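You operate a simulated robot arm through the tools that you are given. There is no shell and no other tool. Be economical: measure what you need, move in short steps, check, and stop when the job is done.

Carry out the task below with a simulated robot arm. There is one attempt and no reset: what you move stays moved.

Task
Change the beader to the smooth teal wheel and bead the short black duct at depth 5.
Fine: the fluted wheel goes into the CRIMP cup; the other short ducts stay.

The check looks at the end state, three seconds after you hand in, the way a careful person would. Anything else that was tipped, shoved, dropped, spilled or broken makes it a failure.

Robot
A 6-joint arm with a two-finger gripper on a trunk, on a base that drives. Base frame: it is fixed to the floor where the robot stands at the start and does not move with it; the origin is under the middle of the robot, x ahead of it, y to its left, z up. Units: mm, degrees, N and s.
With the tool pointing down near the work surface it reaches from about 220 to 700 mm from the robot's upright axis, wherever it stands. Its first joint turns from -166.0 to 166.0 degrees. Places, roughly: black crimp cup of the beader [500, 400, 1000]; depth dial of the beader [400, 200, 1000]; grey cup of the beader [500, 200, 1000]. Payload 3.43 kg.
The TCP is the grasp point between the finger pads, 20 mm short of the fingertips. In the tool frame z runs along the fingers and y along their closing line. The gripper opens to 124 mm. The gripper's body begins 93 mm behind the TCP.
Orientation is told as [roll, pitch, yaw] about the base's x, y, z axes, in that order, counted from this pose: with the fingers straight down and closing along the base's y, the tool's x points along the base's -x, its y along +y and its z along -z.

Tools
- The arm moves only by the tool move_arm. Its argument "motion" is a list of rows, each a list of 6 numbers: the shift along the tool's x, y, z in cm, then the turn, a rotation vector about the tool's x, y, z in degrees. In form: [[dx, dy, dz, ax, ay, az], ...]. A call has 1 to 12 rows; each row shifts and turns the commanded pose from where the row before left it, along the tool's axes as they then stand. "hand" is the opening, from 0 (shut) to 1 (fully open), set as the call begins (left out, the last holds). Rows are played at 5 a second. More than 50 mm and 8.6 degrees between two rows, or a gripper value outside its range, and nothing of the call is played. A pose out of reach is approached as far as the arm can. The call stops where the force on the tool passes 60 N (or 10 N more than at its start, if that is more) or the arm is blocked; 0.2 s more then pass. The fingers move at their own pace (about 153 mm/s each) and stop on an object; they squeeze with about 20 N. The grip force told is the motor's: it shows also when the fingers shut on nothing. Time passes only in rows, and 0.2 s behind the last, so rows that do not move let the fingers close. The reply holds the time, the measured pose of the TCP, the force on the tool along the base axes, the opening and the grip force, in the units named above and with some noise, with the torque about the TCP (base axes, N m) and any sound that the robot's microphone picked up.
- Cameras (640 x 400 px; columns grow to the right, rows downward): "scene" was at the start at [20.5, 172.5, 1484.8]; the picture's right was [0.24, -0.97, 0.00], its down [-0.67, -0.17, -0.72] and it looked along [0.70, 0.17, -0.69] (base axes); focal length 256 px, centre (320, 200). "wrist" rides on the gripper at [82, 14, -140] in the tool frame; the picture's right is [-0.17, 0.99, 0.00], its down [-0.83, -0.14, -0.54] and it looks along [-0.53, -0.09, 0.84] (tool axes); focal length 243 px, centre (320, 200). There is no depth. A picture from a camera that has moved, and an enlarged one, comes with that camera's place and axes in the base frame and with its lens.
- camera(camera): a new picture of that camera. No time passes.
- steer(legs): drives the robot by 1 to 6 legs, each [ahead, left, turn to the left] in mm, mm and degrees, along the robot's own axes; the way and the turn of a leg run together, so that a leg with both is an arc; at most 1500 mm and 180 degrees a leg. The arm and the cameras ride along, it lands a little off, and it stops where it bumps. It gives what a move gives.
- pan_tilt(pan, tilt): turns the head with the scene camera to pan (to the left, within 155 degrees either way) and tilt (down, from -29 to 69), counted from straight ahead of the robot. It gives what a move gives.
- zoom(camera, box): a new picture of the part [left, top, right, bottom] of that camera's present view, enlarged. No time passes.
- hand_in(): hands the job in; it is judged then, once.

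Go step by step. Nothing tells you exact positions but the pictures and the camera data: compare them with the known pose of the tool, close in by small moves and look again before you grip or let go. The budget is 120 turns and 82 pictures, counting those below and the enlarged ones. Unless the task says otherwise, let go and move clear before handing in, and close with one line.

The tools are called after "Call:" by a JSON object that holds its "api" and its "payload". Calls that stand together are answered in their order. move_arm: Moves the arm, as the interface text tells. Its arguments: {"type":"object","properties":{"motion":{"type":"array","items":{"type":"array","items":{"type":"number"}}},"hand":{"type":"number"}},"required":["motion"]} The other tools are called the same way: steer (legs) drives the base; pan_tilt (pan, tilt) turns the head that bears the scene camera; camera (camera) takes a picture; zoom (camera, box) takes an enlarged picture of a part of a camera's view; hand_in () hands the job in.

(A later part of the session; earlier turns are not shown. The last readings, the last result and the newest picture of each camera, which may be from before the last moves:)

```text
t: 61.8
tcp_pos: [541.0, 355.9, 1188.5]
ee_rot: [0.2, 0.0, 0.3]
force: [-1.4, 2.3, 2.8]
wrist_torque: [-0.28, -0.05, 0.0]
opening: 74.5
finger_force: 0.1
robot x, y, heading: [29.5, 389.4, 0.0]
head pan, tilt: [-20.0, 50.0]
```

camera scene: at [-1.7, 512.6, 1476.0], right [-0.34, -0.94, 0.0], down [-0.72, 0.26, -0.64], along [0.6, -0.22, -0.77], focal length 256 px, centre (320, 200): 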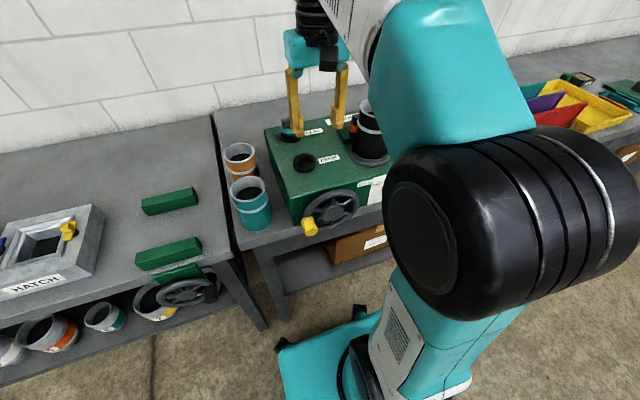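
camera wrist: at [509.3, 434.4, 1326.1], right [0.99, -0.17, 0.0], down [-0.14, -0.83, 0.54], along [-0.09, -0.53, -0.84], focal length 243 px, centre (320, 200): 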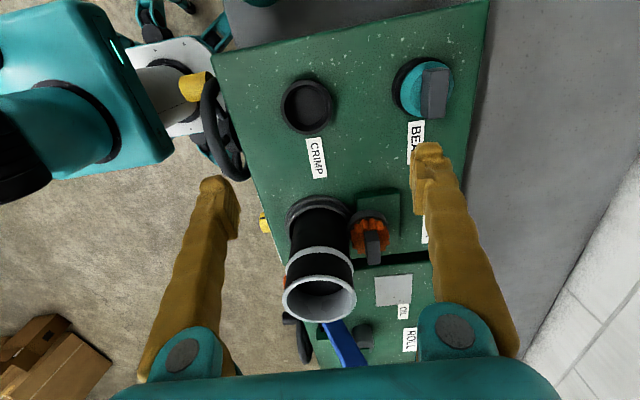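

Call:
{"api": "move_arm", "payload": {"motion": [[0, -4.8, 0, 0, 0, 0], [0, -4.8, 0, 0, 0, 0], [0, -4.7, 0, 0, 0, 0], [0, 0, 0, 0, 0, 0]]}}

Call:
{"api": "camera", "payload": {"camera": "wrist"}}

Call:
{"api": "camera", "payload": {"camera": "scene"}}

```text
t: 62.8
tcp_pos: [546.9, 211.6, 1189.2]
ee_rot: [0.2, 0.1, 0.1]
force: [2.6, -0.8, 7.7]
wrist_torque: [0.03, 0.35, -0.01]
opening: 74.2
finger_force: 0.1
robot x, y, heading: [31.7, 391.4, -0.2]
head pan, tilt: [-20.0, 50.0]
```

```text
44 pictures are left
camera wrist: at [464.3, 223.8, 1328.3], right [0.16, 0.99, 0.0], down [0.83, -0.14, 0.54], along [0.53, -0.09, -0.84], focal length 243 px, centre (320, 200)
```

wrist: 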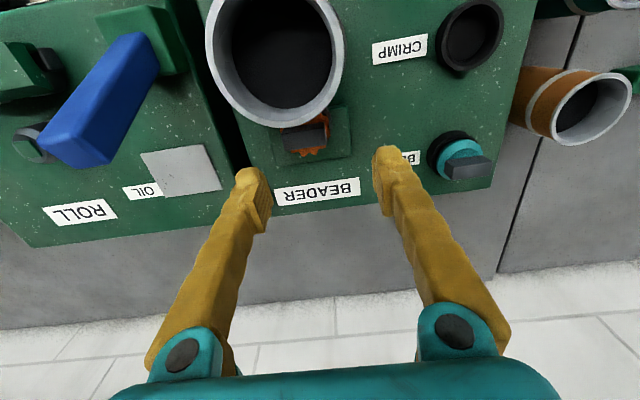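

```text
43 pictures are left
camera scene: at [47.0, 519.7, 1477.2], right [-0.35, -0.94, 0.0], down [-0.72, 0.27, -0.64], along [0.6, -0.22, -0.77], focal length 256 px, centre (320, 200)
```

scene: 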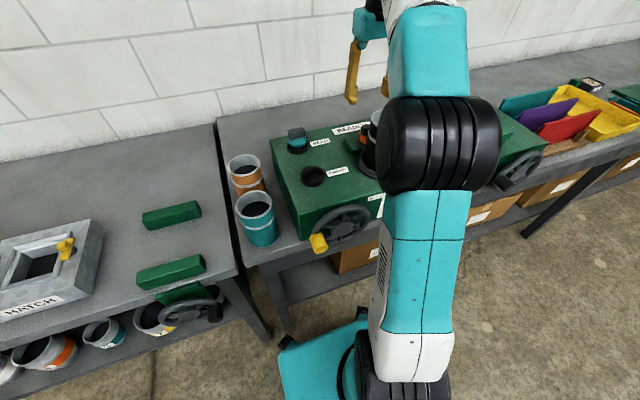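

Call:
{"api": "zoom", "payload": {"camera": "wrist", "box": [230, 80, 410, 220]}}

```text
2.86 times, centred on (320, 150) of wrist
camera zoom: at [464.3, 223.8, 1328.3], right [0.16, 0.99, 0.0], down [0.83, -0.14, 0.54], along [0.53, -0.09, -0.84], focal length 693 px, centre (320, 343)
```

zoom: 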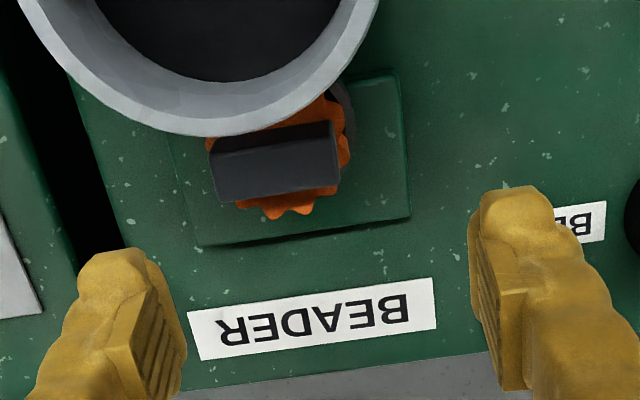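

Handle centre is at about (542,195,1092). Align and descend part way.

Call:
{"api": "move_arm", "payload": {"motion": [[0.5, -1.6, 0, 0, 0, 0], [0, 0, 3, 0, 0, 0], [0, 0, 3, 0, 0, 0], [0, 0, 2, 0, 0, 0], [0, 0, 0, 0, 0, 0]]}}

Call:
{"api": "camera", "payload": {"camera": "wrist"}}

```text
t: 64.0
tcp_pos: [541.4, 196.2, 1106.7]
ee_rot: [0.2, -0.1, -0.2]
force: [0.0, -3.4, -5.3]
wrist_torque: [0.39, -0.04, -0.02]
opening: 74.3
finger_force: 0.0
robot x, y, heading: [36.0, 387.2, 0.1]
head pan, tilt: [-20.0, 50.0]
```

```text
41 pictures are left
camera wrist: at [458.9, 208.9, 1244.9], right [0.17, 0.99, 0.0], down [0.83, -0.14, 0.54], along [0.53, -0.09, -0.84], focal length 243 px, centre (320, 200)
```

wrist: 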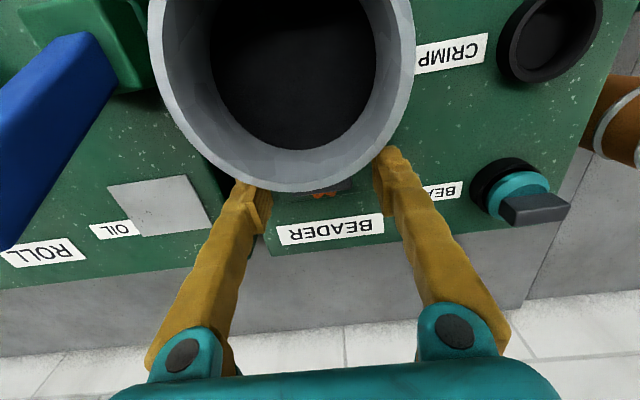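

Call:
{"api": "move_arm", "payload": {"motion": [[0, 0, 0.6, 0, 0, 0], [0, 0, 0.6, 0, 0, 0], [0, 0, 0, 0, 0, 0]]}}

Call:
{"api": "zoom", "payload": {"camera": "wrist", "box": [220, 130, 420, 250]}}

```text
t: 64.8
tcp_pos: [540.8, 195.0, 1094.6]
ee_rot: [0.2, 0.1, 0.0]
force: [0.9, -0.7, 7.6]
wrist_torque: [0.07, 0.13, -0.03]
opening: 74.3
finger_force: 0.0
robot x, y, heading: [34.2, 385.5, 0.2]
head pan, tilt: [-20.0, 50.0]
```

```text
3.20 times, centred on (320, 190) of wrist
camera zoom: at [458.4, 206.4, 1234.4], right [0.17, 0.99, 0.0], down [0.83, -0.14, 0.54], along [0.53, -0.09, -0.84], focal length 776 px, centre (320, 232)
```

zoom: 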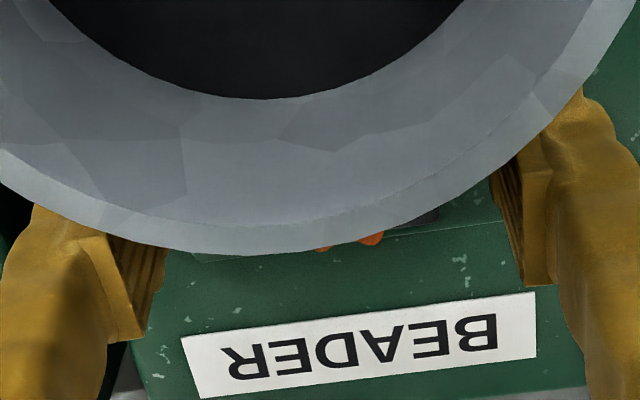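

Call:
{"api": "move_arm", "payload": {"motion": [[0, 0, 0, 0, 0, 0], [0, 0, 0, 0, 0, 0], [0, 0, 0, 0, 0, 0]], "hand": 0}}

```text
t: 65.6
tcp_pos: [538.6, 193.6, 1093.8]
ee_rot: [0.1, 0.2, 0.1]
force: [-3.2, 0.9, -2.7]
wrist_torque: [-0.17, -0.16, -0.01]
opening: 43.4
finger_force: 19.8
robot x, y, heading: [33.3, 384.4, -0.0]
head pan, tilt: [-20.0, 50.0]
```

Gripped at 43 mm, matching the handle. Lift slowly and check.

Call:
{"api": "move_arm", "payload": {"motion": [[0, 0, -1, 0, 0, 0], [0, 0, -1, 0, 0, 0], [0, 0, -1.5, 0, 0, 0], [0, 0, -1.5, 0, 0, 0], [0, 0, -1.5, 0, 0, 0], [0, 0, 0, 0, 0, 0]]}}

Call:
{"api": "camera", "payload": {"camera": "wrist"}}

```text
t: 67.0
tcp_pos: [538.4, 195.6, 1158.8]
ee_rot: [0.2, 0.0, 0.1]
force: [0.1, 2.7, -8.3]
wrist_torque: [-0.24, -0.1, -0.02]
opening: 43.3
finger_force: 19.9
robot x, y, heading: [34.7, 383.9, 0.3]
head pan, tilt: [-20.0, 50.0]
```

```text
39 pictures are left
camera wrist: at [455.2, 206.9, 1298.1], right [0.16, 0.99, 0.0], down [0.83, -0.14, 0.54], along [0.53, -0.09, -0.84], focal length 243 px, centre (320, 200)
```

wrist: 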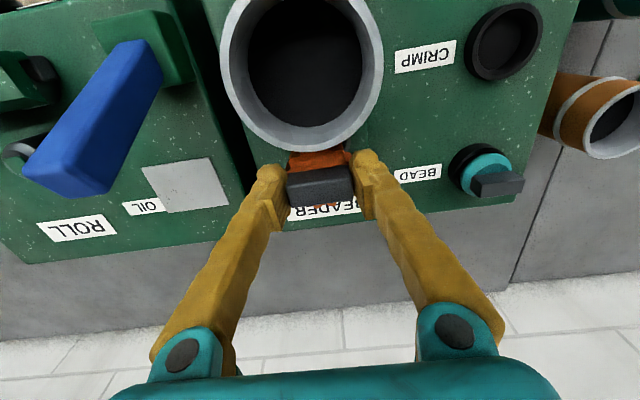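

Wheel lifted out. Move it left, then over the CRIMP cup.

Call:
{"api": "move_arm", "payload": {"motion": [[0, 4.6, 0, 0, 0, 0], [0, 4.6, 0, 0, 0, 0], [1, 4.5, 0, 0, 0, 0], [2.3, 4.4, 0, 0, 0, 0], [2.4, 0, 0, 0, 0, 0], [0, 0, 2, 0, 0, 0], [0, 0, 0, 0, 0, 0]]}}

Call:
{"api": "camera", "payload": {"camera": "wrist"}}

Call:
{"api": "zoom", "payload": {"camera": "scene", "box": [260, 90, 400, 250]}}

```text
t: 68.6
tcp_pos: [484.3, 377.8, 1141.0]
ee_rot: [0.1, -0.2, 0.0]
force: [-0.1, -0.7, 4.6]
wrist_torque: [0.08, -0.05, 0.01]
opening: 43.2
finger_force: 20.2
robot x, y, heading: [34.2, 389.9, -0.1]
head pan, tilt: [-20.0, 50.0]
```

```text
38 pictures are left
camera wrist: at [400.4, 390.1, 1281.1], right [0.17, 0.99, 0.0], down [0.83, -0.14, 0.54], along [0.53, -0.09, -0.84], focal length 243 px, centre (320, 200)
```

wrist: 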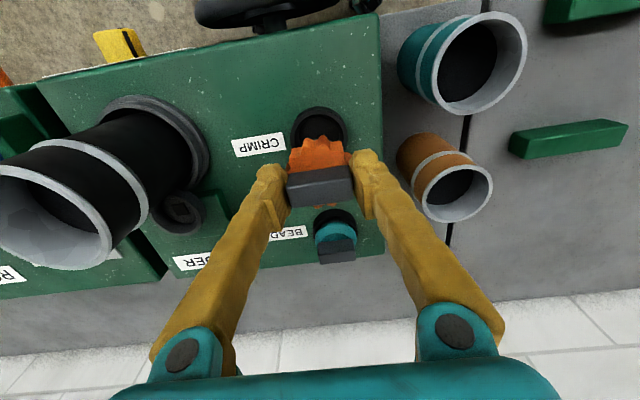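

```text
2.50 times, centred on (330, 170) of scene
camera zoom: at [44.9, 514.2, 1476.2], right [-0.34, -0.94, 0.0], down [-0.72, 0.26, -0.65], along [0.61, -0.22, -0.76], focal length 640 px, centre (295, 275)
```

zoom: 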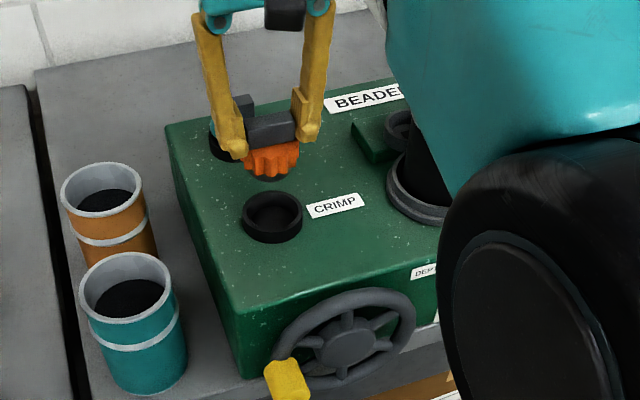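

The wheel with its hub is about over the CRIMP cup. Descend gently.

Call:
{"api": "move_arm", "payload": {"motion": [[0.2, 0, 1, 0, 0, 0], [0, 0, 1, 0, 0, 0], [0, 0, 1, 0, 0, 0], [0, 0, 0, 0, 0, 0]]}}

Call:
{"api": "zoom", "payload": {"camera": "wrist", "box": [220, 80, 420, 240]}}

Call:
{"api": "zoom", "payload": {"camera": "scene", "box": [280, 110, 380, 210]}}

```text
t: 69.6
tcp_pos: [480.7, 374.1, 1108.9]
ee_rot: [0.2, 0.1, 0.1]
force: [-0.2, 2.4, -6.7]
wrist_torque: [-0.31, -0.02, 0.01]
opening: 43.1
finger_force: 19.6
robot x, y, heading: [37.9, 386.4, 0.0]
head pan, tilt: [-20.0, 50.0]
```

```text
2.50 times, centred on (320, 160) of wrist
camera zoom: at [398.6, 386.6, 1248.5], right [0.16, 0.99, 0.0], down [0.83, -0.14, 0.54], along [0.53, -0.09, -0.84], focal length 606 px, centre (320, 300)
```

zoom: 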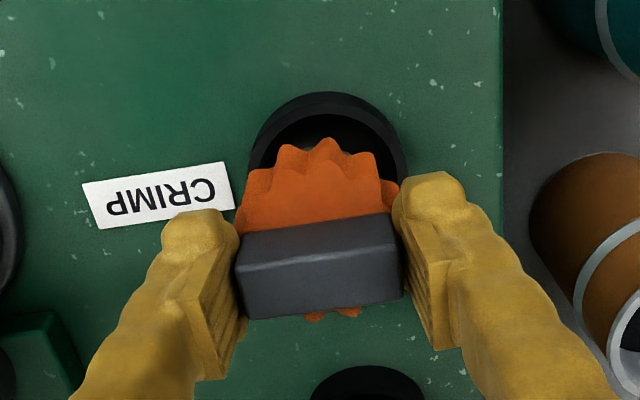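

```text
4.00 times, centred on (330, 160) of scene
camera zoom: at [48.4, 514.1, 1476.0], right [-0.34, -0.94, 0.0], down [-0.72, 0.26, -0.64], along [0.6, -0.22, -0.77], focal length 1023 px, centre (280, 360)
```

zoom: 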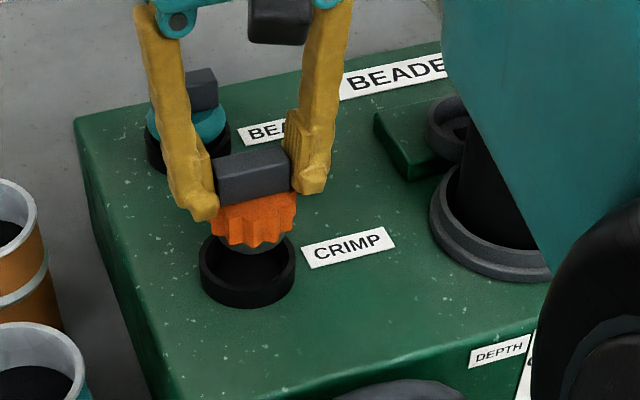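

Call:
{"api": "move_arm", "payload": {"motion": [[-0.2, 0.3, 0, 0, 0, 0], [0, 0, 1, 0, 0, 0], [0, 0, 0, 0, 0, 0]]}}

Call:
{"api": "zoom", "payload": {"camera": "scene", "box": [290, 120, 360, 200]}}

Call:
{"api": "zoom", "payload": {"camera": "wrist", "box": [240, 80, 400, 220]}}

```text
t: 70.4
tcp_pos: [484.6, 378.3, 1097.5]
ee_rot: [0.0, 0.1, 0.0]
force: [-4.6, 1.9, -9.9]
wrist_torque: [-0.17, -0.41, 0.0]
opening: 43.0
finger_force: 20.3
robot x, y, heading: [32.1, 385.0, -0.0]
head pan, tilt: [-20.0, 50.0]
```

```text
5.00 times, centred on (325, 160) of scene
camera zoom: at [45.7, 514.8, 1475.7], right [-0.34, -0.94, 0.0], down [-0.72, 0.26, -0.64], along [0.6, -0.22, -0.77], focal length 1279 px, centre (295, 400)
```

zoom: 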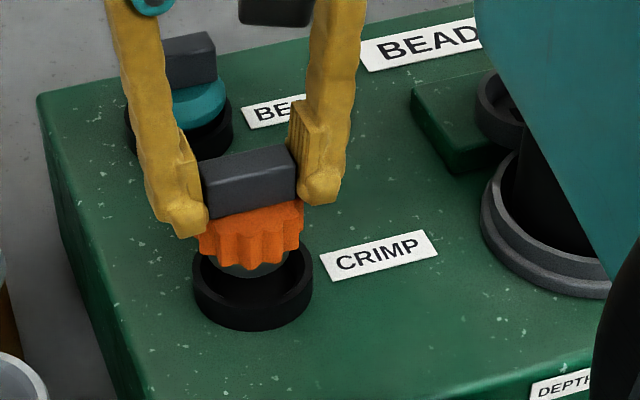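

```text
2.86 times, centred on (320, 150) of wrist
camera zoom: at [400.9, 391.2, 1238.4], right [0.17, 0.99, 0.0], down [0.83, -0.14, 0.54], along [0.53, -0.09, -0.84], focal length 693 px, centre (320, 343)
```

zoom: 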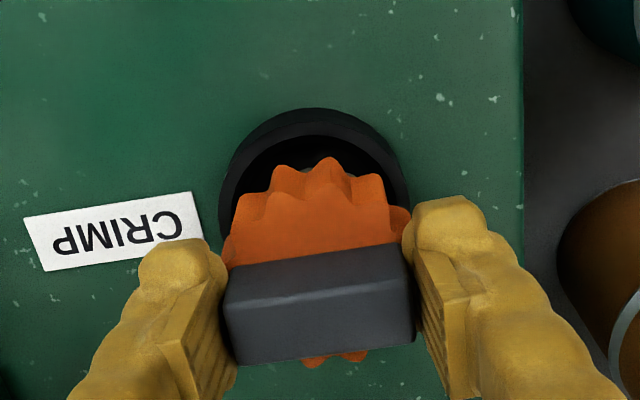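

Alignment looks right to within a few mm; continue lowering gently.

Call:
{"api": "move_arm", "payload": {"motion": [[0, 0, 0.5, 0, 0, 0], [0, 0, 0.5, 0, 0, 0], [0, 0, 0, 0, 0, 0]]}}

Call:
{"api": "zoom", "payload": {"camera": "scene", "box": [290, 120, 360, 200]}}

```text
t: 71.2
tcp_pos: [485.3, 380.7, 1089.7]
ee_rot: [0.1, -0.1, 0.1]
force: [0.4, 1.5, 0.0]
wrist_torque: [-0.2, 0.04, 0.02]
opening: 42.9
finger_force: 19.8
robot x, y, heading: [37.5, 391.4, -0.1]
head pan, tilt: [-20.0, 50.0]
```

```text
5.00 times, centred on (325, 160) of scene
camera zoom: at [50.0, 516.7, 1475.0], right [-0.34, -0.94, 0.0], down [-0.72, 0.26, -0.64], along [0.6, -0.22, -0.77], focal length 1279 px, centre (295, 400)
```

zoom: 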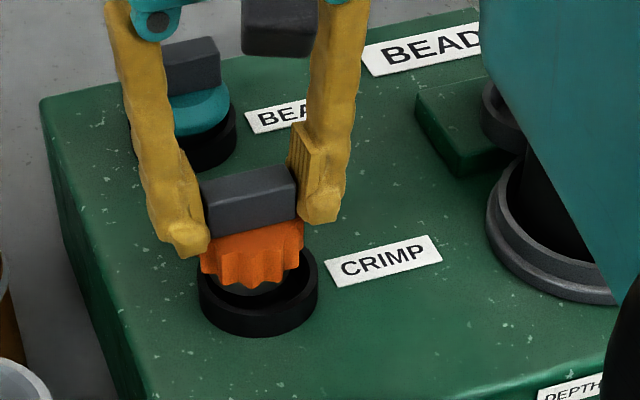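

Call:
{"api": "move_arm", "payload": {"motion": [[0, 0, 0.4, 0, 0, 0], [0, 0, 0.4, 0, 0, 0], [0, 0, 0, 0, 0, 0]]}}

Call:
{"api": "zoom", "payload": {"camera": "scene", "box": [290, 120, 360, 200]}}

```text
t: 72.0
tcp_pos: [482.6, 381.0, 1084.2]
ee_rot: [0.1, -0.1, 0.1]
force: [0.6, 4.2, 4.8]
wrist_torque: [-0.36, -0.05, 0.03]
opening: 42.9
finger_force: 19.5
robot x, y, heading: [37.8, 384.6, 0.1]
head pan, tilt: [-20.0, 50.0]
```

```text
5.00 times, centred on (325, 160) of scene
camera zoom: at [43.0, 509.3, 1475.3], right [-0.34, -0.94, 0.0], down [-0.72, 0.26, -0.65], along [0.61, -0.22, -0.76], focal length 1279 px, centre (295, 400)
```

zoom: 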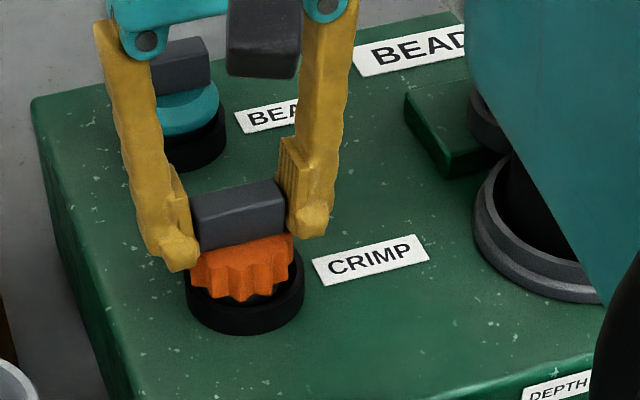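

Call:
{"api": "move_arm", "payload": {"motion": [[0, 0, 0.4, 0, 0, 0], [0, 0, 0.4, 0, 0, 0], [0, 0, 0, 0, 0, 0]]}}

Call:
{"api": "zoom", "payload": {"camera": "scene", "box": [290, 120, 360, 200]}}

```text
t: 72.8
tcp_pos: [483.2, 381.1, 1075.8]
ee_rot: [0.1, 0.1, 0.1]
force: [-12.2, -3.7, 52.8]
wrist_torque: [-0.06, 1.17, -0.06]
opening: 43.0
finger_force: 20.1
robot x, y, heading: [34.2, 389.6, -0.1]
head pan, tilt: [-20.0, 50.0]
```

```text
5.00 times, centred on (325, 160) of scene
camera zoom: at [44.2, 519.3, 1476.4], right [-0.34, -0.94, 0.0], down [-0.72, 0.26, -0.64], along [0.61, -0.22, -0.76], focal length 1279 px, centre (295, 400)
```

zoom: 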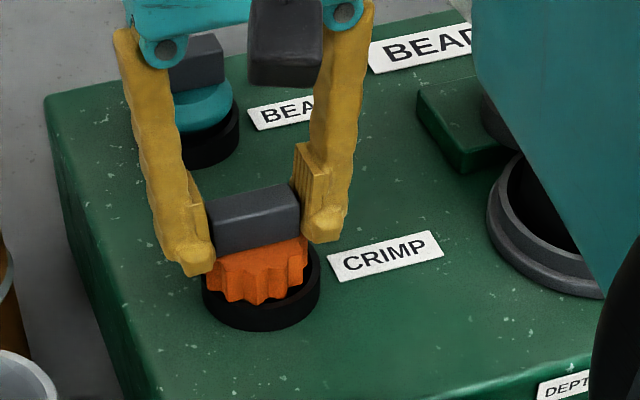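

Firm contact at the expected depth (1076). Ease off slightly and release, then rise.

Call:
{"api": "move_arm", "payload": {"motion": [[0, 0, -0.3, 0, 0, 0], [0, 0, 0, 0, 0, 0]]}}

Call:
{"api": "move_arm", "payload": {"motion": [[0, 0, 0, 0, 0, 0], [0, 0, 0, 0, 0, 0], [0, 0, -2, 0, 0, 0], [0, 0, -3, 0, 0, 0], [0, 0, -3, 0, 0, 0], [4, 0, 0, 0, 0, 0], [0, 0, 0, 0, 0, 0]], "hand": 0.55}}

Call:
{"api": "camera", "payload": {"camera": "wrist"}}

Call:
{"api": "zoom", "payload": {"camera": "scene", "box": [270, 110, 390, 210]}}

```text
t: 73.4
tcp_pos: [483.1, 376.2, 1076.3]
ee_rot: [0.1, 0.0, -0.2]
force: [-1.0, 0.3, -4.2]
wrist_torque: [-0.09, -0.19, 0.03]
opening: 42.9
finger_force: 20.6
robot x, y, heading: [38.7, 388.0, -0.0]
head pan, tilt: [-20.0, 50.0]
```

```text
t: 75.0
tcp_pos: [449.5, 374.4, 1157.9]
ee_rot: [0.1, 0.5, 0.1]
force: [1.7, -3.3, -0.9]
wrist_torque: [0.39, 0.28, -0.03]
opening: 68.4
finger_force: 0.2
robot x, y, heading: [33.1, 380.1, 0.4]
head pan, tilt: [-20.0, 50.0]
```

```text
29 pictures are left
camera wrist: at [367.5, 387.7, 1297.6], right [0.16, 0.99, 0.0], down [0.84, -0.14, 0.53], along [0.52, -0.09, -0.85], focal length 243 px, centre (320, 200)
```

wrist: 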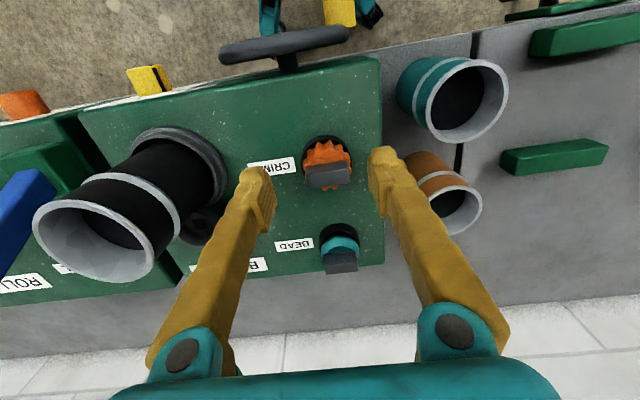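

```text
4.00 times, centred on (330, 160) of scene
camera zoom: at [49.1, 509.6, 1477.4], right [-0.34, -0.94, 0.0], down [-0.72, 0.26, -0.64], along [0.6, -0.22, -0.77], focal length 1023 px, centre (280, 360)
```

zoom: 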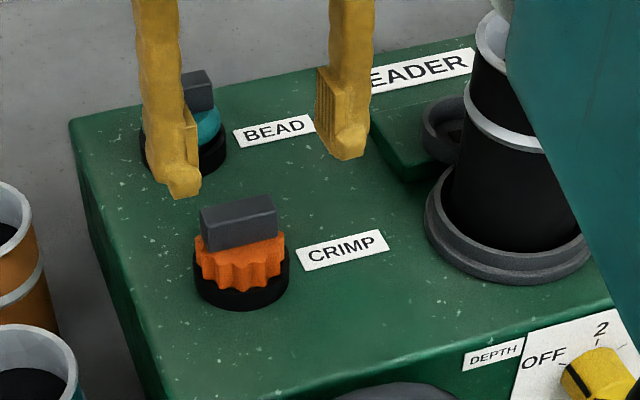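

Fluted wheel is seated in CRIMP. Now go over the teal wheel's handle.

Call:
{"api": "move_arm", "payload": {"motion": [[-4, 0.2, 0, 0, 0, 0], [-4, 0, 0, 0, 0, 0], [-4, 0, 0, 0, 0, 0], [-3.6, 0, 0, 0, 0, 0], [0, 0, 3, 0, 0, 0], [0, 0, 0, 0, 0, 0]]}}

Call:
{"api": "camera", "payload": {"camera": "wrist"}}

```text
t: 76.4
tcp_pos: [597.2, 383.9, 1129.5]
ee_rot: [0.2, 0.0, -0.1]
force: [-0.3, -1.2, 2.5]
wrist_torque: [0.15, -0.05, 0.0]
opening: 68.5
finger_force: 0.1
robot x, y, heading: [30.5, 390.7, -0.5]
head pan, tilt: [-20.0, 50.0]
```

```text
27 pictures are left
camera wrist: at [514.2, 395.2, 1268.7], right [0.17, 0.99, 0.0], down [0.83, -0.14, 0.54], along [0.53, -0.09, -0.84], focal length 243 px, centre (320, 200)
```

wrist: 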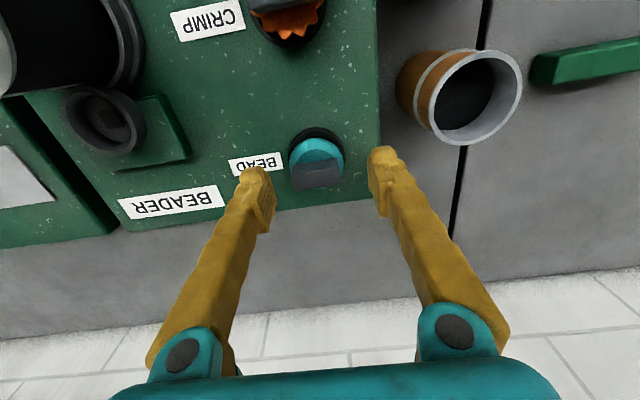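

Call:
{"api": "move_arm", "payload": {"motion": [[-1.4, -0.4, 0, 0, 0, 0], [0, 0, 2, 0, 0, 0], [0, 0, 1.5, 0, 0, 0], [0, 0, 0, 0, 0, 0]]}}

Call:
{"api": "zoom", "payload": {"camera": "wrist", "box": [220, 110, 420, 250]}}

```text
t: 77.4
tcp_pos: [614.4, 375.6, 1093.4]
ee_rot: [0.2, 0.0, 0.1]
force: [0.4, 1.7, 4.5]
wrist_torque: [-0.19, 0.02, 0.04]
opening: 68.2
finger_force: 0.0
robot x, y, heading: [31.9, 383.2, 0.1]
head pan, tilt: [-20.0, 50.0]
```

```text
2.86 times, centred on (320, 180) of wrist
camera zoom: at [530.9, 387.6, 1232.5], right [0.16, 0.99, 0.0], down [0.83, -0.14, 0.54], along [0.53, -0.08, -0.84], focal length 693 px, centre (320, 257)
```

zoom: 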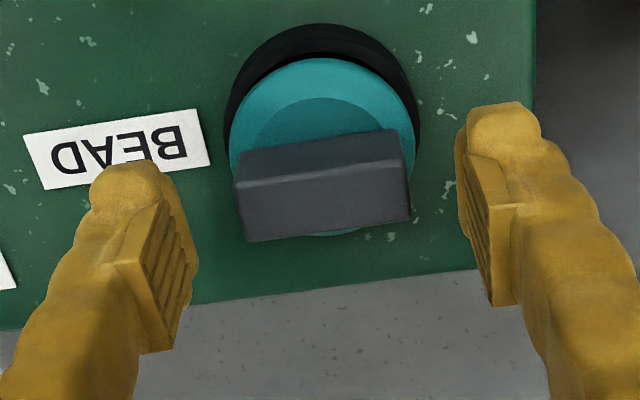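

Aligned well. Descend the rest and close.

Call:
{"api": "move_arm", "payload": {"motion": [[0, 0, 0.8, 0, 0, 0], [0, 0, 0.8, 0, 0, 0], [0, 0, 0, 0, 0, 0]]}}

Call:
{"api": "move_arm", "payload": {"motion": [[0, 0, 0, 0, 0, 0], [0, 0, 0, 0, 0, 0], [0, 0, 0, 0, 0, 0]], "hand": 0}}

```text
t: 78.2
tcp_pos: [611.8, 373.9, 1076.1]
ee_rot: [0.2, -0.1, -0.1]
force: [-1.1, -2.1, 2.2]
wrist_torque: [0.21, -0.17, -0.01]
opening: 68.2
finger_force: 0.1
robot x, y, heading: [35.6, 384.1, -0.2]
head pan, tilt: [-20.0, 50.0]
```

```text
t: 79.0
tcp_pos: [611.3, 373.3, 1076.6]
ee_rot: [0.3, 0.1, 0.0]
force: [-3.8, 0.1, -3.1]
wrist_torque: [-0.04, -0.18, 0.01]
opening: 43.0
finger_force: 20.3
robot x, y, heading: [35.5, 386.8, 0.2]
head pan, tilt: [-20.0, 50.0]
```

Gripped. Lift and carry to above the drive seat behind the duct.

Call:
{"api": "move_arm", "payload": {"motion": [[0, 0, -2, 0, 0, 0], [0, 0, -3, 0, 0, 0], [0, 0, -2.5, 0, 0, 0], [1.5, -4.2, 0, 0, 0, 0], [1.7, -4.5, 0, 0, 0, 0], [1.8, -4.5, 0, 0, 0, 0], [1.2, -4.6, 0, 0, 0, 0], [0.5, 0, 0, 0, 0, 0], [0, 0, 0, 0, 0, 0]]}}

Call:
{"api": "camera", "payload": {"camera": "wrist"}}

```text
t: 81.0
tcp_pos: [544.4, 197.1, 1149.1]
ee_rot: [0.1, 0.1, -0.1]
force: [0.1, 0.0, 4.3]
wrist_torque: [-0.02, 0.01, 0.01]
opening: 42.7
finger_force: 20.1
robot x, y, heading: [38.9, 382.8, -0.2]
head pan, tilt: [-20.0, 50.0]
```

```text
25 pictures are left
camera wrist: at [462.0, 210.4, 1288.0], right [0.17, 0.99, 0.0], down [0.83, -0.14, 0.54], along [0.53, -0.09, -0.84], focal length 243 px, centre (320, 200)
```

wrist: 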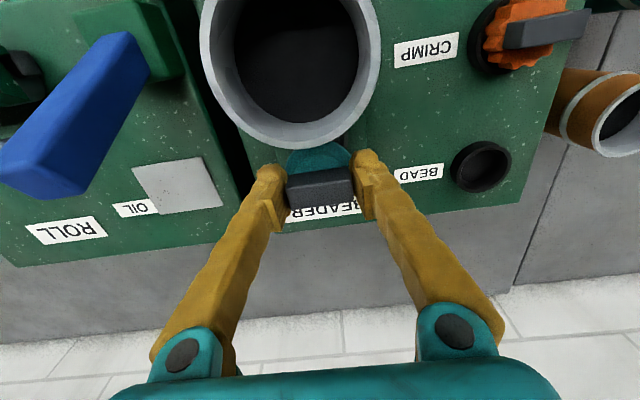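

Matches the earlier pick-up view with a ~4 mm offset in x. Correct and lower.

Call:
{"api": "move_arm", "payload": {"motion": [[0.45, -0.1, 0, 0, 0, 0], [0, 0, 1.5, 0, 0, 0], [0, 0, 1.5, 0, 0, 0], [0, 0, 0.5, 0, 0, 0], [0, 0, 0, 0, 0, 0]]}}

Call:
{"api": "zoom", "payload": {"camera": "scene", "box": [310, 70, 410, 190]}}

```text
t: 82.2
tcp_pos: [539.8, 192.4, 1114.8]
ee_rot: [0.2, 0.2, -0.3]
force: [2.6, -4.3, 1.3]
wrist_torque: [0.43, 0.36, 0.01]
opening: 43.0
finger_force: 20.2
robot x, y, heading: [39.9, 378.7, -0.0]
head pan, tilt: [-20.0, 50.0]
```

```text
3.33 times, centred on (360, 130) of scene
camera zoom: at [50.0, 506.5, 1477.3], right [-0.34, -0.94, 0.0], down [-0.72, 0.26, -0.64], along [0.6, -0.22, -0.77], focal length 853 px, centre (187, 433)
```

zoom: 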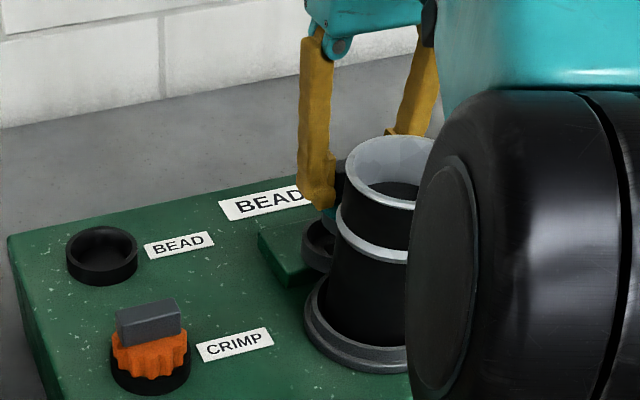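

Call:
{"api": "move_arm", "payload": {"motion": [[0, 0.15, 0.5, 0, 0, 0], [0, 0, 0.5, 0, 0, 0], [0, 0, 0.3, 0, 0, 0], [0, 0, 0, 0, 0, 0]]}}

Call:
{"api": "move_arm", "payload": {"motion": [[0, 0, 0.3, 0, 0, 0], [0, 0, 0.3, 0, 0, 0], [0, 0, 0, 0, 0, 0]]}}

```text
t: 83.2
tcp_pos: [541.5, 201.3, 1103.9]
ee_rot: [0.1, 0.0, -0.3]
force: [-1.7, 0.3, 6.8]
wrist_torque: [-0.05, -0.09, 0.0]
opening: 42.8
finger_force: 20.2
robot x, y, heading: [37.0, 402.3, -0.4]
head pan, tilt: [-20.0, 50.0]
```

```text
t: 84.0
tcp_pos: [542.7, 199.8, 1096.7]
ee_rot: [0.2, 0.0, 0.1]
force: [-1.8, -2.4, -5.1]
wrist_torque: [0.21, -0.05, 0.03]
opening: 42.8
finger_force: 20.1
robot x, y, heading: [33.9, 384.4, 0.2]
head pan, tilt: [-20.0, 50.0]
```

Call:
{"api": "zoom", "payload": {"camera": "scene", "box": [330, 80, 410, 180]}}

Call:
{"api": "move_arm", "payload": {"motion": [[0, 0, 0.3, 0, 0, 0], [0, 0, 0.3, 0, 0, 0], [0, 0, 0, 0, 0, 0]]}}

```text
4.00 times, centred on (370, 130) of scene
camera zoom: at [48.3, 512.8, 1475.1], right [-0.34, -0.94, 0.0], down [-0.72, 0.26, -0.64], along [0.6, -0.22, -0.77], focal length 1023 px, centre (120, 480)
```

zoom: 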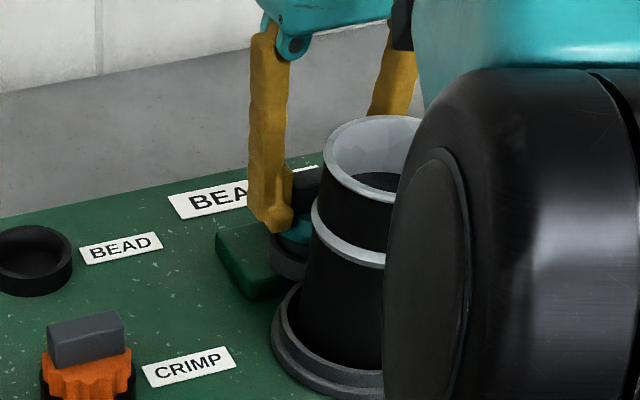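

```text
t: 84.8
tcp_pos: [541.3, 198.9, 1090.3]
ee_rot: [0.0, -0.1, -0.2]
force: [-1.8, -2.8, -5.6]
wrist_torque: [0.25, -0.12, 0.01]
opening: 43.0
finger_force: 19.8
robot x, y, heading: [33.5, 383.9, -0.1]
head pan, tilt: [-20.0, 50.0]
```

Call:
{"api": "move_arm", "payload": {"motion": [[0, 0, 0.2, 0, 0, 0], [0, 0, 0.2, 0, 0, 0], [0, 0, 0, 0, 0, 0]]}}

Call:
{"api": "zoom", "payload": {"camera": "scene", "box": [350, 100, 390, 160]}}

```text
t: 85.6
tcp_pos: [540.3, 201.6, 1088.1]
ee_rot: [0.1, 0.0, 0.2]
force: [-2.4, -6.5, 8.2]
wrist_torque: [-0.09, 0.23, 0.02]
opening: 43.2
finger_force: 20.5
robot x, y, heading: [32.0, 389.4, -0.1]
head pan, tilt: [-20.0, 50.0]
```

```text
6.67 times, centred on (370, 130) of scene
camera zoom: at [42.4, 512.7, 1476.4], right [-0.34, -0.94, 0.0], down [-0.72, 0.26, -0.64], along [0.61, -0.22, -0.76], focal length 1706 px, centre (-13, 667)
```

zoom: 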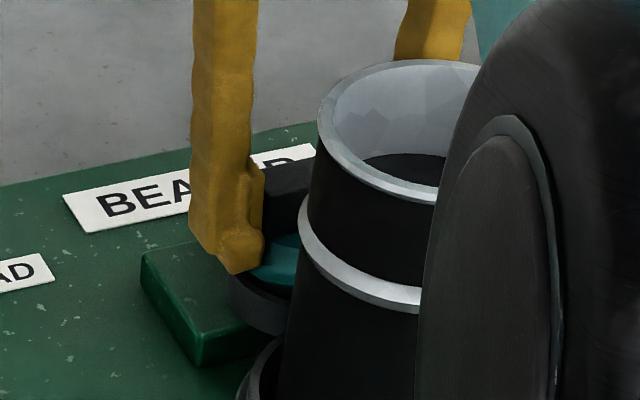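

Call:
{"api": "move_arm", "payload": {"motion": [[0, 0, 0.2, 0, 0, 0], [0, 0, 0.2, 0, 0, 0], [0, 0, 0, 0, 0, 0]]}}

```text
t: 86.4
tcp_pos: [542.4, 200.1, 1086.1]
ee_rot: [-0.1, -0.1, 0.1]
force: [-5.2, -7.6, 36.2]
wrist_torque: [-0.04, 0.06, 0.32]
opening: 43.2
finger_force: 19.8
robot x, y, heading: [31.5, 390.8, 0.2]
head pan, tilt: [-20.0, 50.0]
```

Seat contact felt. Ease, release and rise clear.

Call:
{"api": "move_arm", "payload": {"motion": [[0, 0, -0.3, 0, 0, 0], [0, 0, 0, 0, 0, 0]]}}

Call:
{"api": "move_arm", "payload": {"motion": [[0, 0, 0, 0, 0, 0], [0, 0, 0, 0, 0, 0], [0, 0, -2, 0, 0, 0], [0, 0, -3, 0, 0, 0], [0, 0, -4, 0, 0, 0], [0, 4, -1, 0, 0, 0], [0, 4, 0, 0, 0, 0], [0, 4, 0, 0, 0, 0], [0, 0, 0, 0, 0, 0]], "hand": 0.55}}

Call:
{"api": "zoom", "payload": {"camera": "scene", "box": [300, 70, 420, 250]}}

Call:
{"api": "zoom", "payload": {"camera": "wrist", "box": [60, 20, 320, 240]}}

```text
t: 87.0
tcp_pos: [538.8, 199.4, 1084.9]
ee_rot: [0.1, 0.0, -0.1]
force: [6.8, -3.5, 22.7]
wrist_torque: [-0.2, -0.64, 0.03]
opening: 43.2
finger_force: 19.6
robot x, y, heading: [33.5, 386.0, 0.0]
head pan, tilt: [-20.0, 50.0]
```

```text
t: 89.0
tcp_pos: [540.6, 314.4, 1185.0]
ee_rot: [0.2, 0.1, -0.3]
force: [-0.5, -4.1, 0.6]
wrist_torque: [0.43, 0.01, 0.02]
opening: 68.2
finger_force: 0.0
robot x, y, heading: [31.1, 387.0, -0.5]
head pan, tilt: [-20.0, 50.0]
```

```text
2.22 times, centred on (360, 160) of scene
camera zoom: at [45.5, 516.4, 1474.6], right [-0.35, -0.94, 0.0], down [-0.72, 0.27, -0.64], along [0.6, -0.22, -0.77], focal length 569 px, centre (231, 289)
```

zoom: 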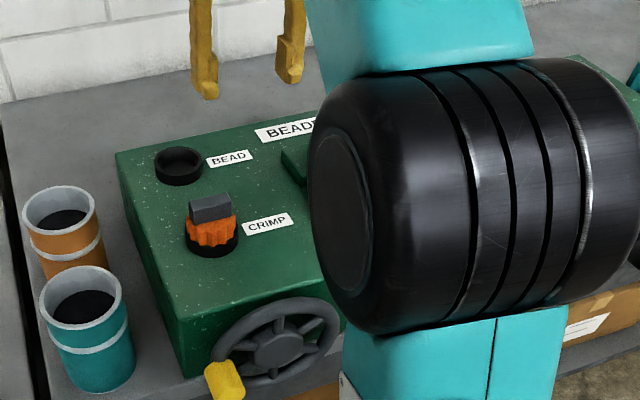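

```text
1.82 times, centred on (190, 130) of wrist
camera zoom: at [459.6, 327.1, 1324.5], right [0.17, 0.99, 0.0], down [0.83, -0.15, 0.54], along [0.53, -0.09, -0.84], focal length 441 px, centre (556, 327)
```

zoom: 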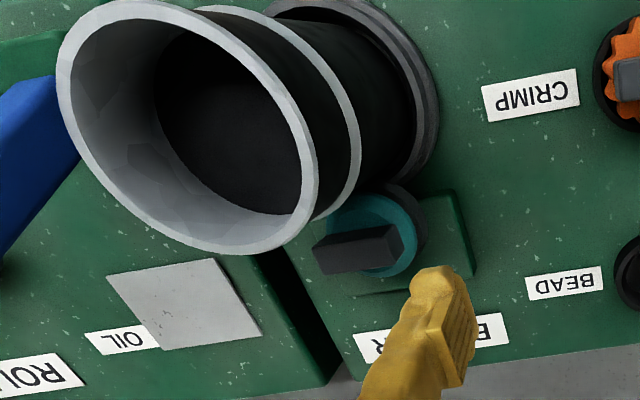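

Teal wheel is in the drive seat. Next is the dial on the front face: I'll back the robot off, then turn the tool horizontal (pointing at the bench).

Call:
{"api": "steer", "payload": {"legs": [[-380, 0, 0]]}}

Call:
{"api": "move_arm", "payload": {"motion": [[0, -3, 0, 0, -8.2, 0], [0, -3, 0, 0, -8.2, 0], [0, -3, 0, 0, -8.2, 0], [0, -3, 0, 0, -8.2, 0], [0, -2, 0, 0, -8.2, 0], [0, 0, 0, 0, -8.2, 0], [0, 0, 0, 0, -8.2, 0], [0, 0, 0, 0, -8.2, 0], [0, 0, 0, 0, -8.2, 0], [0, 0, 0, 0, -8.2, 0], [0, 0, 0, 0, -8, 0]]}}

```text
t: 95.5
tcp_pos: [161.7, 318.9, 1186.0]
ee_rot: [0.0, 0.1, -0.3]
force: [-1.9, 1.8, -3.9]
wrist_torque: [-0.25, -0.41, 0.0]
opening: 68.1
finger_force: 0.1
robot x, y, heading: [-339.6, 389.2, -0.6]
head pan, tilt: [-20.0, 50.0]
```

```text
t: 97.9
tcp_pos: [156.4, 178.3, 1186.4]
ee_rot: [106.4, -89.8, -106.7]
force: [-4.3, -0.8, -6.3]
wrist_torque: [0.01, -0.82, 0.13]
opening: 68.2
finger_force: 0.0
robot x, y, heading: [-345.2, 392.5, -0.7]
head pan, tilt: [-20.0, 50.0]
```

Tool is horizontal now. Lower to dial height and look.

Call:
{"api": "move_arm", "payload": {"motion": [[4.5, 0, 0, 0, 0, 0], [4.5, 0, 0, 0, 0, 0], [4.5, 0, 0, 0, 0, 0], [4.5, 0, 0, 0, 0, 0], [3, 0, 0, 0, 0, 0], [0, 0, 0, 0, 0, 0]]}}

Call:
{"api": "camera", "payload": {"camera": "wrist"}}

Call:
{"api": "camera", "payload": {"camera": "scene"}}

```text
t: 99.3
tcp_pos: [160.0, 180.1, 979.3]
ee_rot: [110.3, -89.9, -110.7]
force: [-0.6, -0.3, 5.2]
wrist_torque: [0.0, 0.58, 0.13]
opening: 68.3
finger_force: 0.1
robot x, y, heading: [-339.2, 393.2, -0.6]
head pan, tilt: [-20.0, 50.0]
```

```text
19 pictures are left
camera wrist: at [19.2, 194.4, 896.7], right [0.01, 0.99, 0.17], down [-0.54, -0.14, 0.83], along [0.84, -0.1, 0.53], focal length 243 px, centre (320, 200)
```

wrist: 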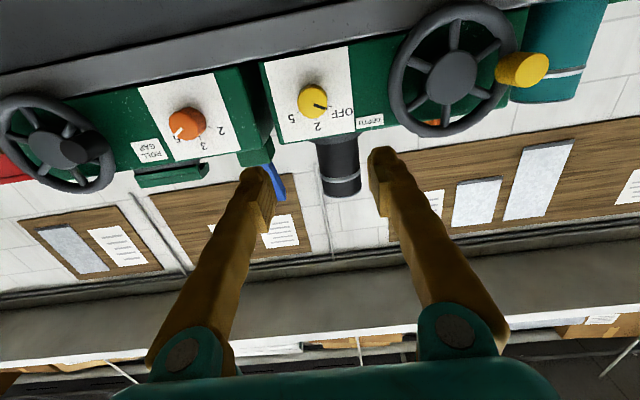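

```text
18 pictures are left
camera scene: at [-327.3, 520.2, 1476.6], right [-0.35, -0.94, 0.0], down [-0.72, 0.27, -0.64], along [0.6, -0.23, -0.77], focal length 256 px, centre (320, 200)
```

scene: 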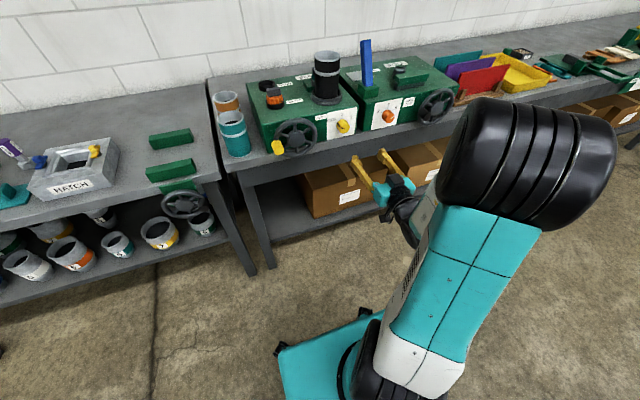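

Call:
{"api": "zoom", "payload": {"camera": "wrist", "box": [250, 0, 570, 150]}}

```text
2.00 times, centred on (410, 75) of wrist
camera zoom: at [19.2, 194.4, 896.7], right [0.01, 0.99, 0.17], down [-0.54, -0.14, 0.83], along [0.84, -0.1, 0.53], focal length 485 px, centre (140, 450)
```

zoom: 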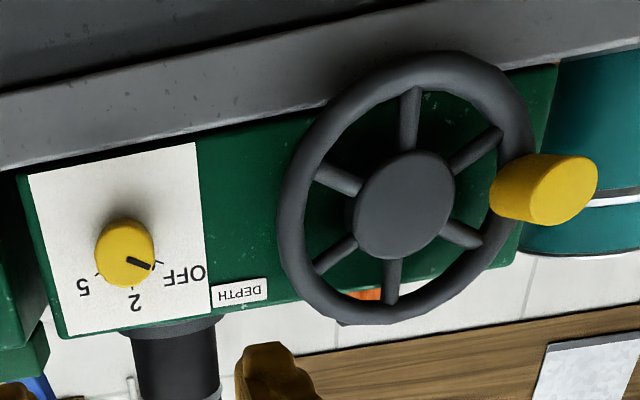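

The dial points at OFF; "5" needs about 120° clockwise (as seen from the robot). Dial is at about (362,170,955). Approach it.

Call:
{"api": "move_arm", "payload": {"motion": [[2.4, -1, 3, 0, 0, 0], [0, 0, 4.5, 0, 0, 0], [0, 0, 4, 0, 0, 0], [0, 0, 3, 0, 0, 0], [0, 0, 0, 0, 0, 0]]}}

Call:
{"api": "camera", "payload": {"camera": "wrist"}}

```text
t: 100.5
tcp_pos: [304.4, 169.3, 954.7]
ee_rot: [142.6, -89.8, -143.1]
force: [-1.1, -0.9, 3.5]
wrist_torque: [0.0, 0.39, 0.06]
opening: 68.2
finger_force: 0.1
robot x, y, heading: [-344.8, 396.8, -0.8]
head pan, tilt: [-20.0, 50.0]
```

```text
16 pictures are left
camera wrist: at [164.0, 182.7, 871.7], right [0.01, 0.99, 0.17], down [-0.54, -0.14, 0.83], along [0.84, -0.1, 0.53], focal length 243 px, centre (320, 200)
```

wrist: 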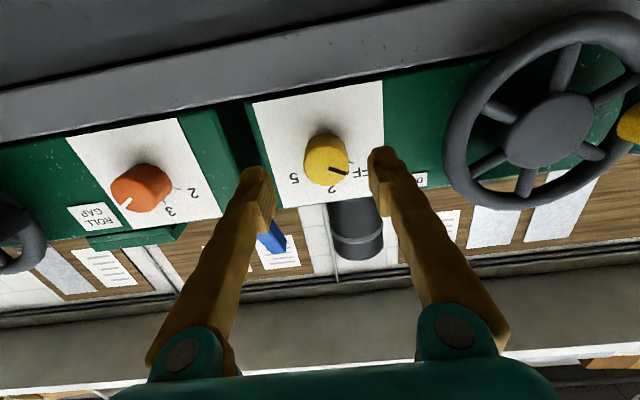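

Call:
{"api": "move_arm", "payload": {"motion": [[0.1, 0.2, 2, 0, 0, 0], [0, 0, 1.7, 0, 0, 0], [0, 0, 0, 0, 0, 0]]}}

Call:
{"api": "camera", "payload": {"camera": "wrist"}}

```text
t: 101.3
tcp_pos: [336.4, 169.4, 951.4]
ee_rot: [49.5, -89.5, -49.9]
force: [-4.4, 4.2, -7.6]
wrist_torque: [0.06, -0.9, -0.43]
opening: 68.3
finger_force: 0.1
robot x, y, heading: [-346.3, 387.1, -0.9]
head pan, tilt: [-20.0, 50.0]
```

```text
15 pictures are left
camera wrist: at [195.8, 182.9, 868.9], right [0.01, 0.98, 0.17], down [-0.54, -0.14, 0.83], along [0.84, -0.1, 0.53], focal length 243 px, centre (320, 200)
```

wrist: 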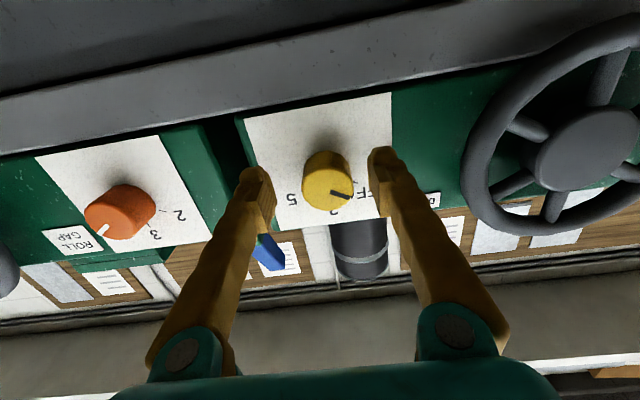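

Call:
{"api": "move_arm", "payload": {"motion": [[0, 0.3, 0.6, 0, 0, 0], [0, 0, 0.6, 0, 0, 0], [0, 0, 0, 0, 0, 0]]}}

Call:
{"api": "move_arm", "payload": {"motion": [[0, 0, 0, 0, 0, 0], [0, 0, 0, 0, 0, 0], [0, 0, 0, 0, 0, 0]], "hand": 0}}

```text
t: 102.1
tcp_pos: [353.9, 170.8, 953.6]
ee_rot: [163.8, -89.7, -164.3]
force: [2.0, -1.4, 8.5]
wrist_torque: [-0.02, 0.95, 0.2]
opening: 68.3
finger_force: 0.0
robot x, y, heading: [-343.1, 391.5, -1.0]
head pan, tilt: [-20.0, 50.0]
```

```text
t: 102.9
tcp_pos: [354.1, 172.9, 952.2]
ee_rot: [144.7, -89.7, -145.2]
force: [33.2, -8.4, 0.0]
wrist_torque: [0.13, -0.71, 0.11]
opening: 38.5
finger_force: 45.0
robot x, y, heading: [-343.2, 393.7, -0.6]
head pan, tilt: [-20.0, 50.0]
```

Dial gripped (38 mm). Twist clockwise in stages.

Call:
{"api": "move_arm", "payload": {"motion": [[0, 0, 0, 0, 0, 8], [0, 0, 0, 0, 0, 8], [0, 0, 0, 0, 0, 8], [0, 0, 0, 0, 0, 8], [0, 0, 0, 0, 0, 8], [0, 0, 0, 0, 0, 8], [0, 0, 0, 0, 0, 0]]}}

Call:
{"api": "camera", "payload": {"camera": "wrist"}}

```text
t: 104.5
tcp_pos: [354.8, 175.4, 957.3]
ee_rot: [90.7, -41.9, -90.5]
force: [-24.3, 28.0, 14.8]
wrist_torque: [-0.07, -0.71, -0.08]
opening: 38.2
finger_force: 44.7
robot x, y, heading: [-342.7, 393.9, -0.4]
head pan, tilt: [-20.0, 50.0]
```

```text
14 pictures are left
camera wrist: at [214.1, 244.8, 910.7], right [-0.01, 0.53, 0.84], down [-0.54, -0.71, 0.45], along [0.84, -0.46, 0.3], focal length 243 px, centre (320, 200)
```

wrist: 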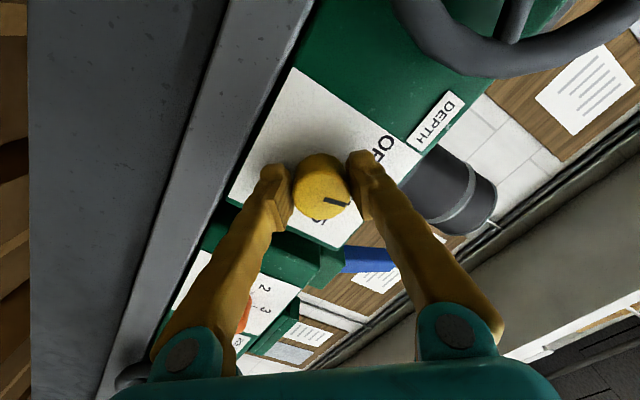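

The dial turns with the gripper. Another 72°.

Call:
{"api": "move_arm", "payload": {"motion": [[0, 0, 0, 0, 0, 8], [0, 0, 0, 0, 0, 8], [0, 0, 0, 0, 0, 8], [0, 0, 0, 0, 0, 8], [0, 0, 0, 0, 0, 8], [0, 0, 0, 0, 0, 8], [0, 0, 0, 0, 0, 8], [0, 0, 0, 0, 0, 8], [0, 0, 0, 0, 0, 8], [0, 0, 0, 0, 0, 0]]}}

Call:
{"api": "zoom", "payload": {"camera": "wrist", "box": [220, 80, 440, 260]}}

```text
t: 106.7
tcp_pos: [353.7, 167.2, 956.4]
ee_rot: [90.5, 30.3, -90.2]
force: [-14.8, -18.6, 19.2]
wrist_torque: [0.18, -0.73, 0.65]
opening: 38.6
finger_force: 45.3
robot x, y, heading: [-340.5, 382.4, -1.1]
head pan, tilt: [-20.0, 50.0]
```

```text
2.22 times, centred on (330, 170) of wrist
camera zoom: at [212.9, 231.4, 1008.0], right [-0.01, -0.64, 0.77], down [-0.54, -0.64, -0.54], along [0.84, -0.42, -0.34], focal length 539 px, centre (298, 267)
```

zoom: 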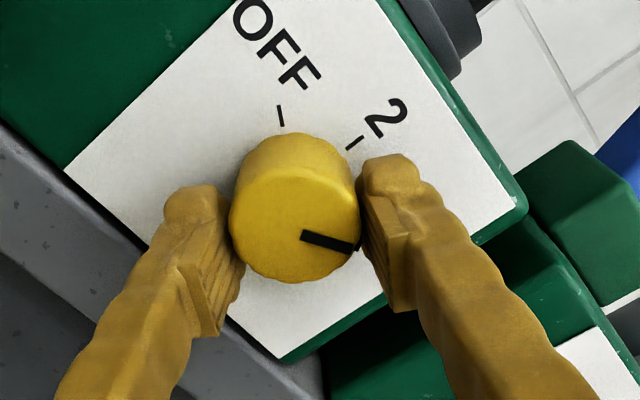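

Pointer looks about 6° short of the "5" tick; turn slightly more and check.

Call:
{"api": "move_arm", "payload": {"motion": [[0, 0, 0, 0, 0, 3], [0, 0, 0, 0, 0, 3], [0, 0, 0, 0, 0, 0]]}}

Call:
{"api": "move_arm", "payload": {"motion": [[0, 0, 0, 0, 0, 0], [0, 0, 0, 0, 0, 0], [0, 0, -2, 0, 0, 0], [0, 0, -3, 0, 0, 0], [0, 0, -3, 0, 0, 0], [0, 0, 0, 0, 0, 0]], "hand": 0.55}}

Call:
{"api": "zoom", "payload": {"camera": "wrist", "box": [220, 80, 440, 260]}}

```text
t: 107.5
tcp_pos: [352.6, 169.9, 958.0]
ee_rot: [90.6, 36.4, -90.3]
force: [-41.0, -27.4, 29.3]
wrist_torque: [0.02, -0.72, -0.03]
opening: 38.5
finger_force: 44.8
robot x, y, heading: [-342.4, 388.5, -1.3]
head pan, tilt: [-20.0, 50.0]
```

```text
t: 108.9
tcp_pos: [271.3, 172.5, 952.1]
ee_rot: [90.1, 36.1, -90.5]
force: [2.7, -2.9, 2.1]
wrist_torque: [-0.04, 0.23, 0.31]
opening: 68.3
finger_force: 0.0
robot x, y, heading: [-336.7, 389.4, -0.7]
head pan, tilt: [-20.0, 50.0]
```

```text
2.22 times, centred on (330, 170) of wrist
camera zoom: at [132.5, 230.6, 1010.3], right [-0.01, -0.72, 0.7], down [-0.54, -0.58, -0.6], along [0.84, -0.38, -0.38], focal length 539 px, centre (298, 267)
```

zoom: 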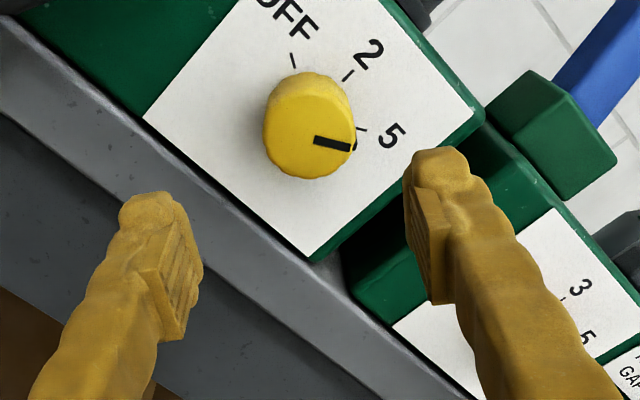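

Pointer is in line with the "5" tick. Now go to the crank knob, about (318,413,957), with the wheel hub at about (347,343,960).

Call:
{"api": "move_arm", "payload": {"motion": [[3.3, -2.3, 0, 0, 0, 0], [3.3, -2.3, 0, 0, 0, 0], [3.3, -2.3, 0, 0, 0, 0], [3.3, -2.3, 0, 0, 0, 0], [3.3, -2.3, 0, 0, 0, 0], [3.3, -2.3, 0, 0, 0, 0], [0, 0, 0, 0, 0, 0]]}}

Call:
{"api": "camera", "payload": {"camera": "wrist"}}

```text
t: 110.5
tcp_pos: [258.0, 319.3, 967.5]
ee_rot: [90.0, 36.1, -88.8]
force: [7.1, -2.2, -2.3]
wrist_torque: [-0.02, -0.46, 0.27]
opening: 68.2
finger_force: 0.0
out of reach, approached as far as the arm can: row 4, 5, 6
robot x, y, heading: [-339.7, 398.4, -0.5]
head pan, tilt: [-20.0, 50.0]
```

```text
11 pictures are left
camera wrist: at [116.4, 373.5, 1025.7], right [0.02, -0.72, 0.7], down [-0.53, -0.6, -0.6], along [0.85, -0.36, -0.39], focal length 243 px, centre (320, 200)
```

wrist: 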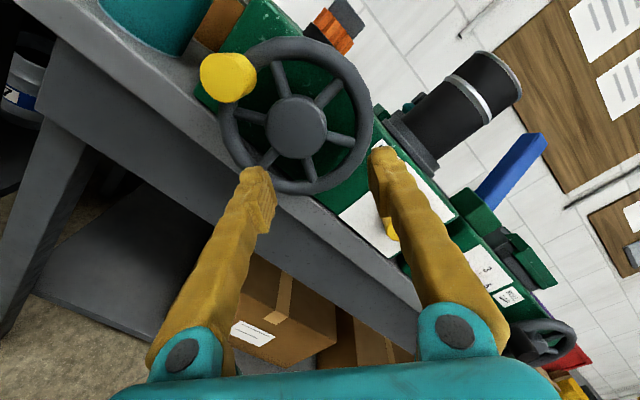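

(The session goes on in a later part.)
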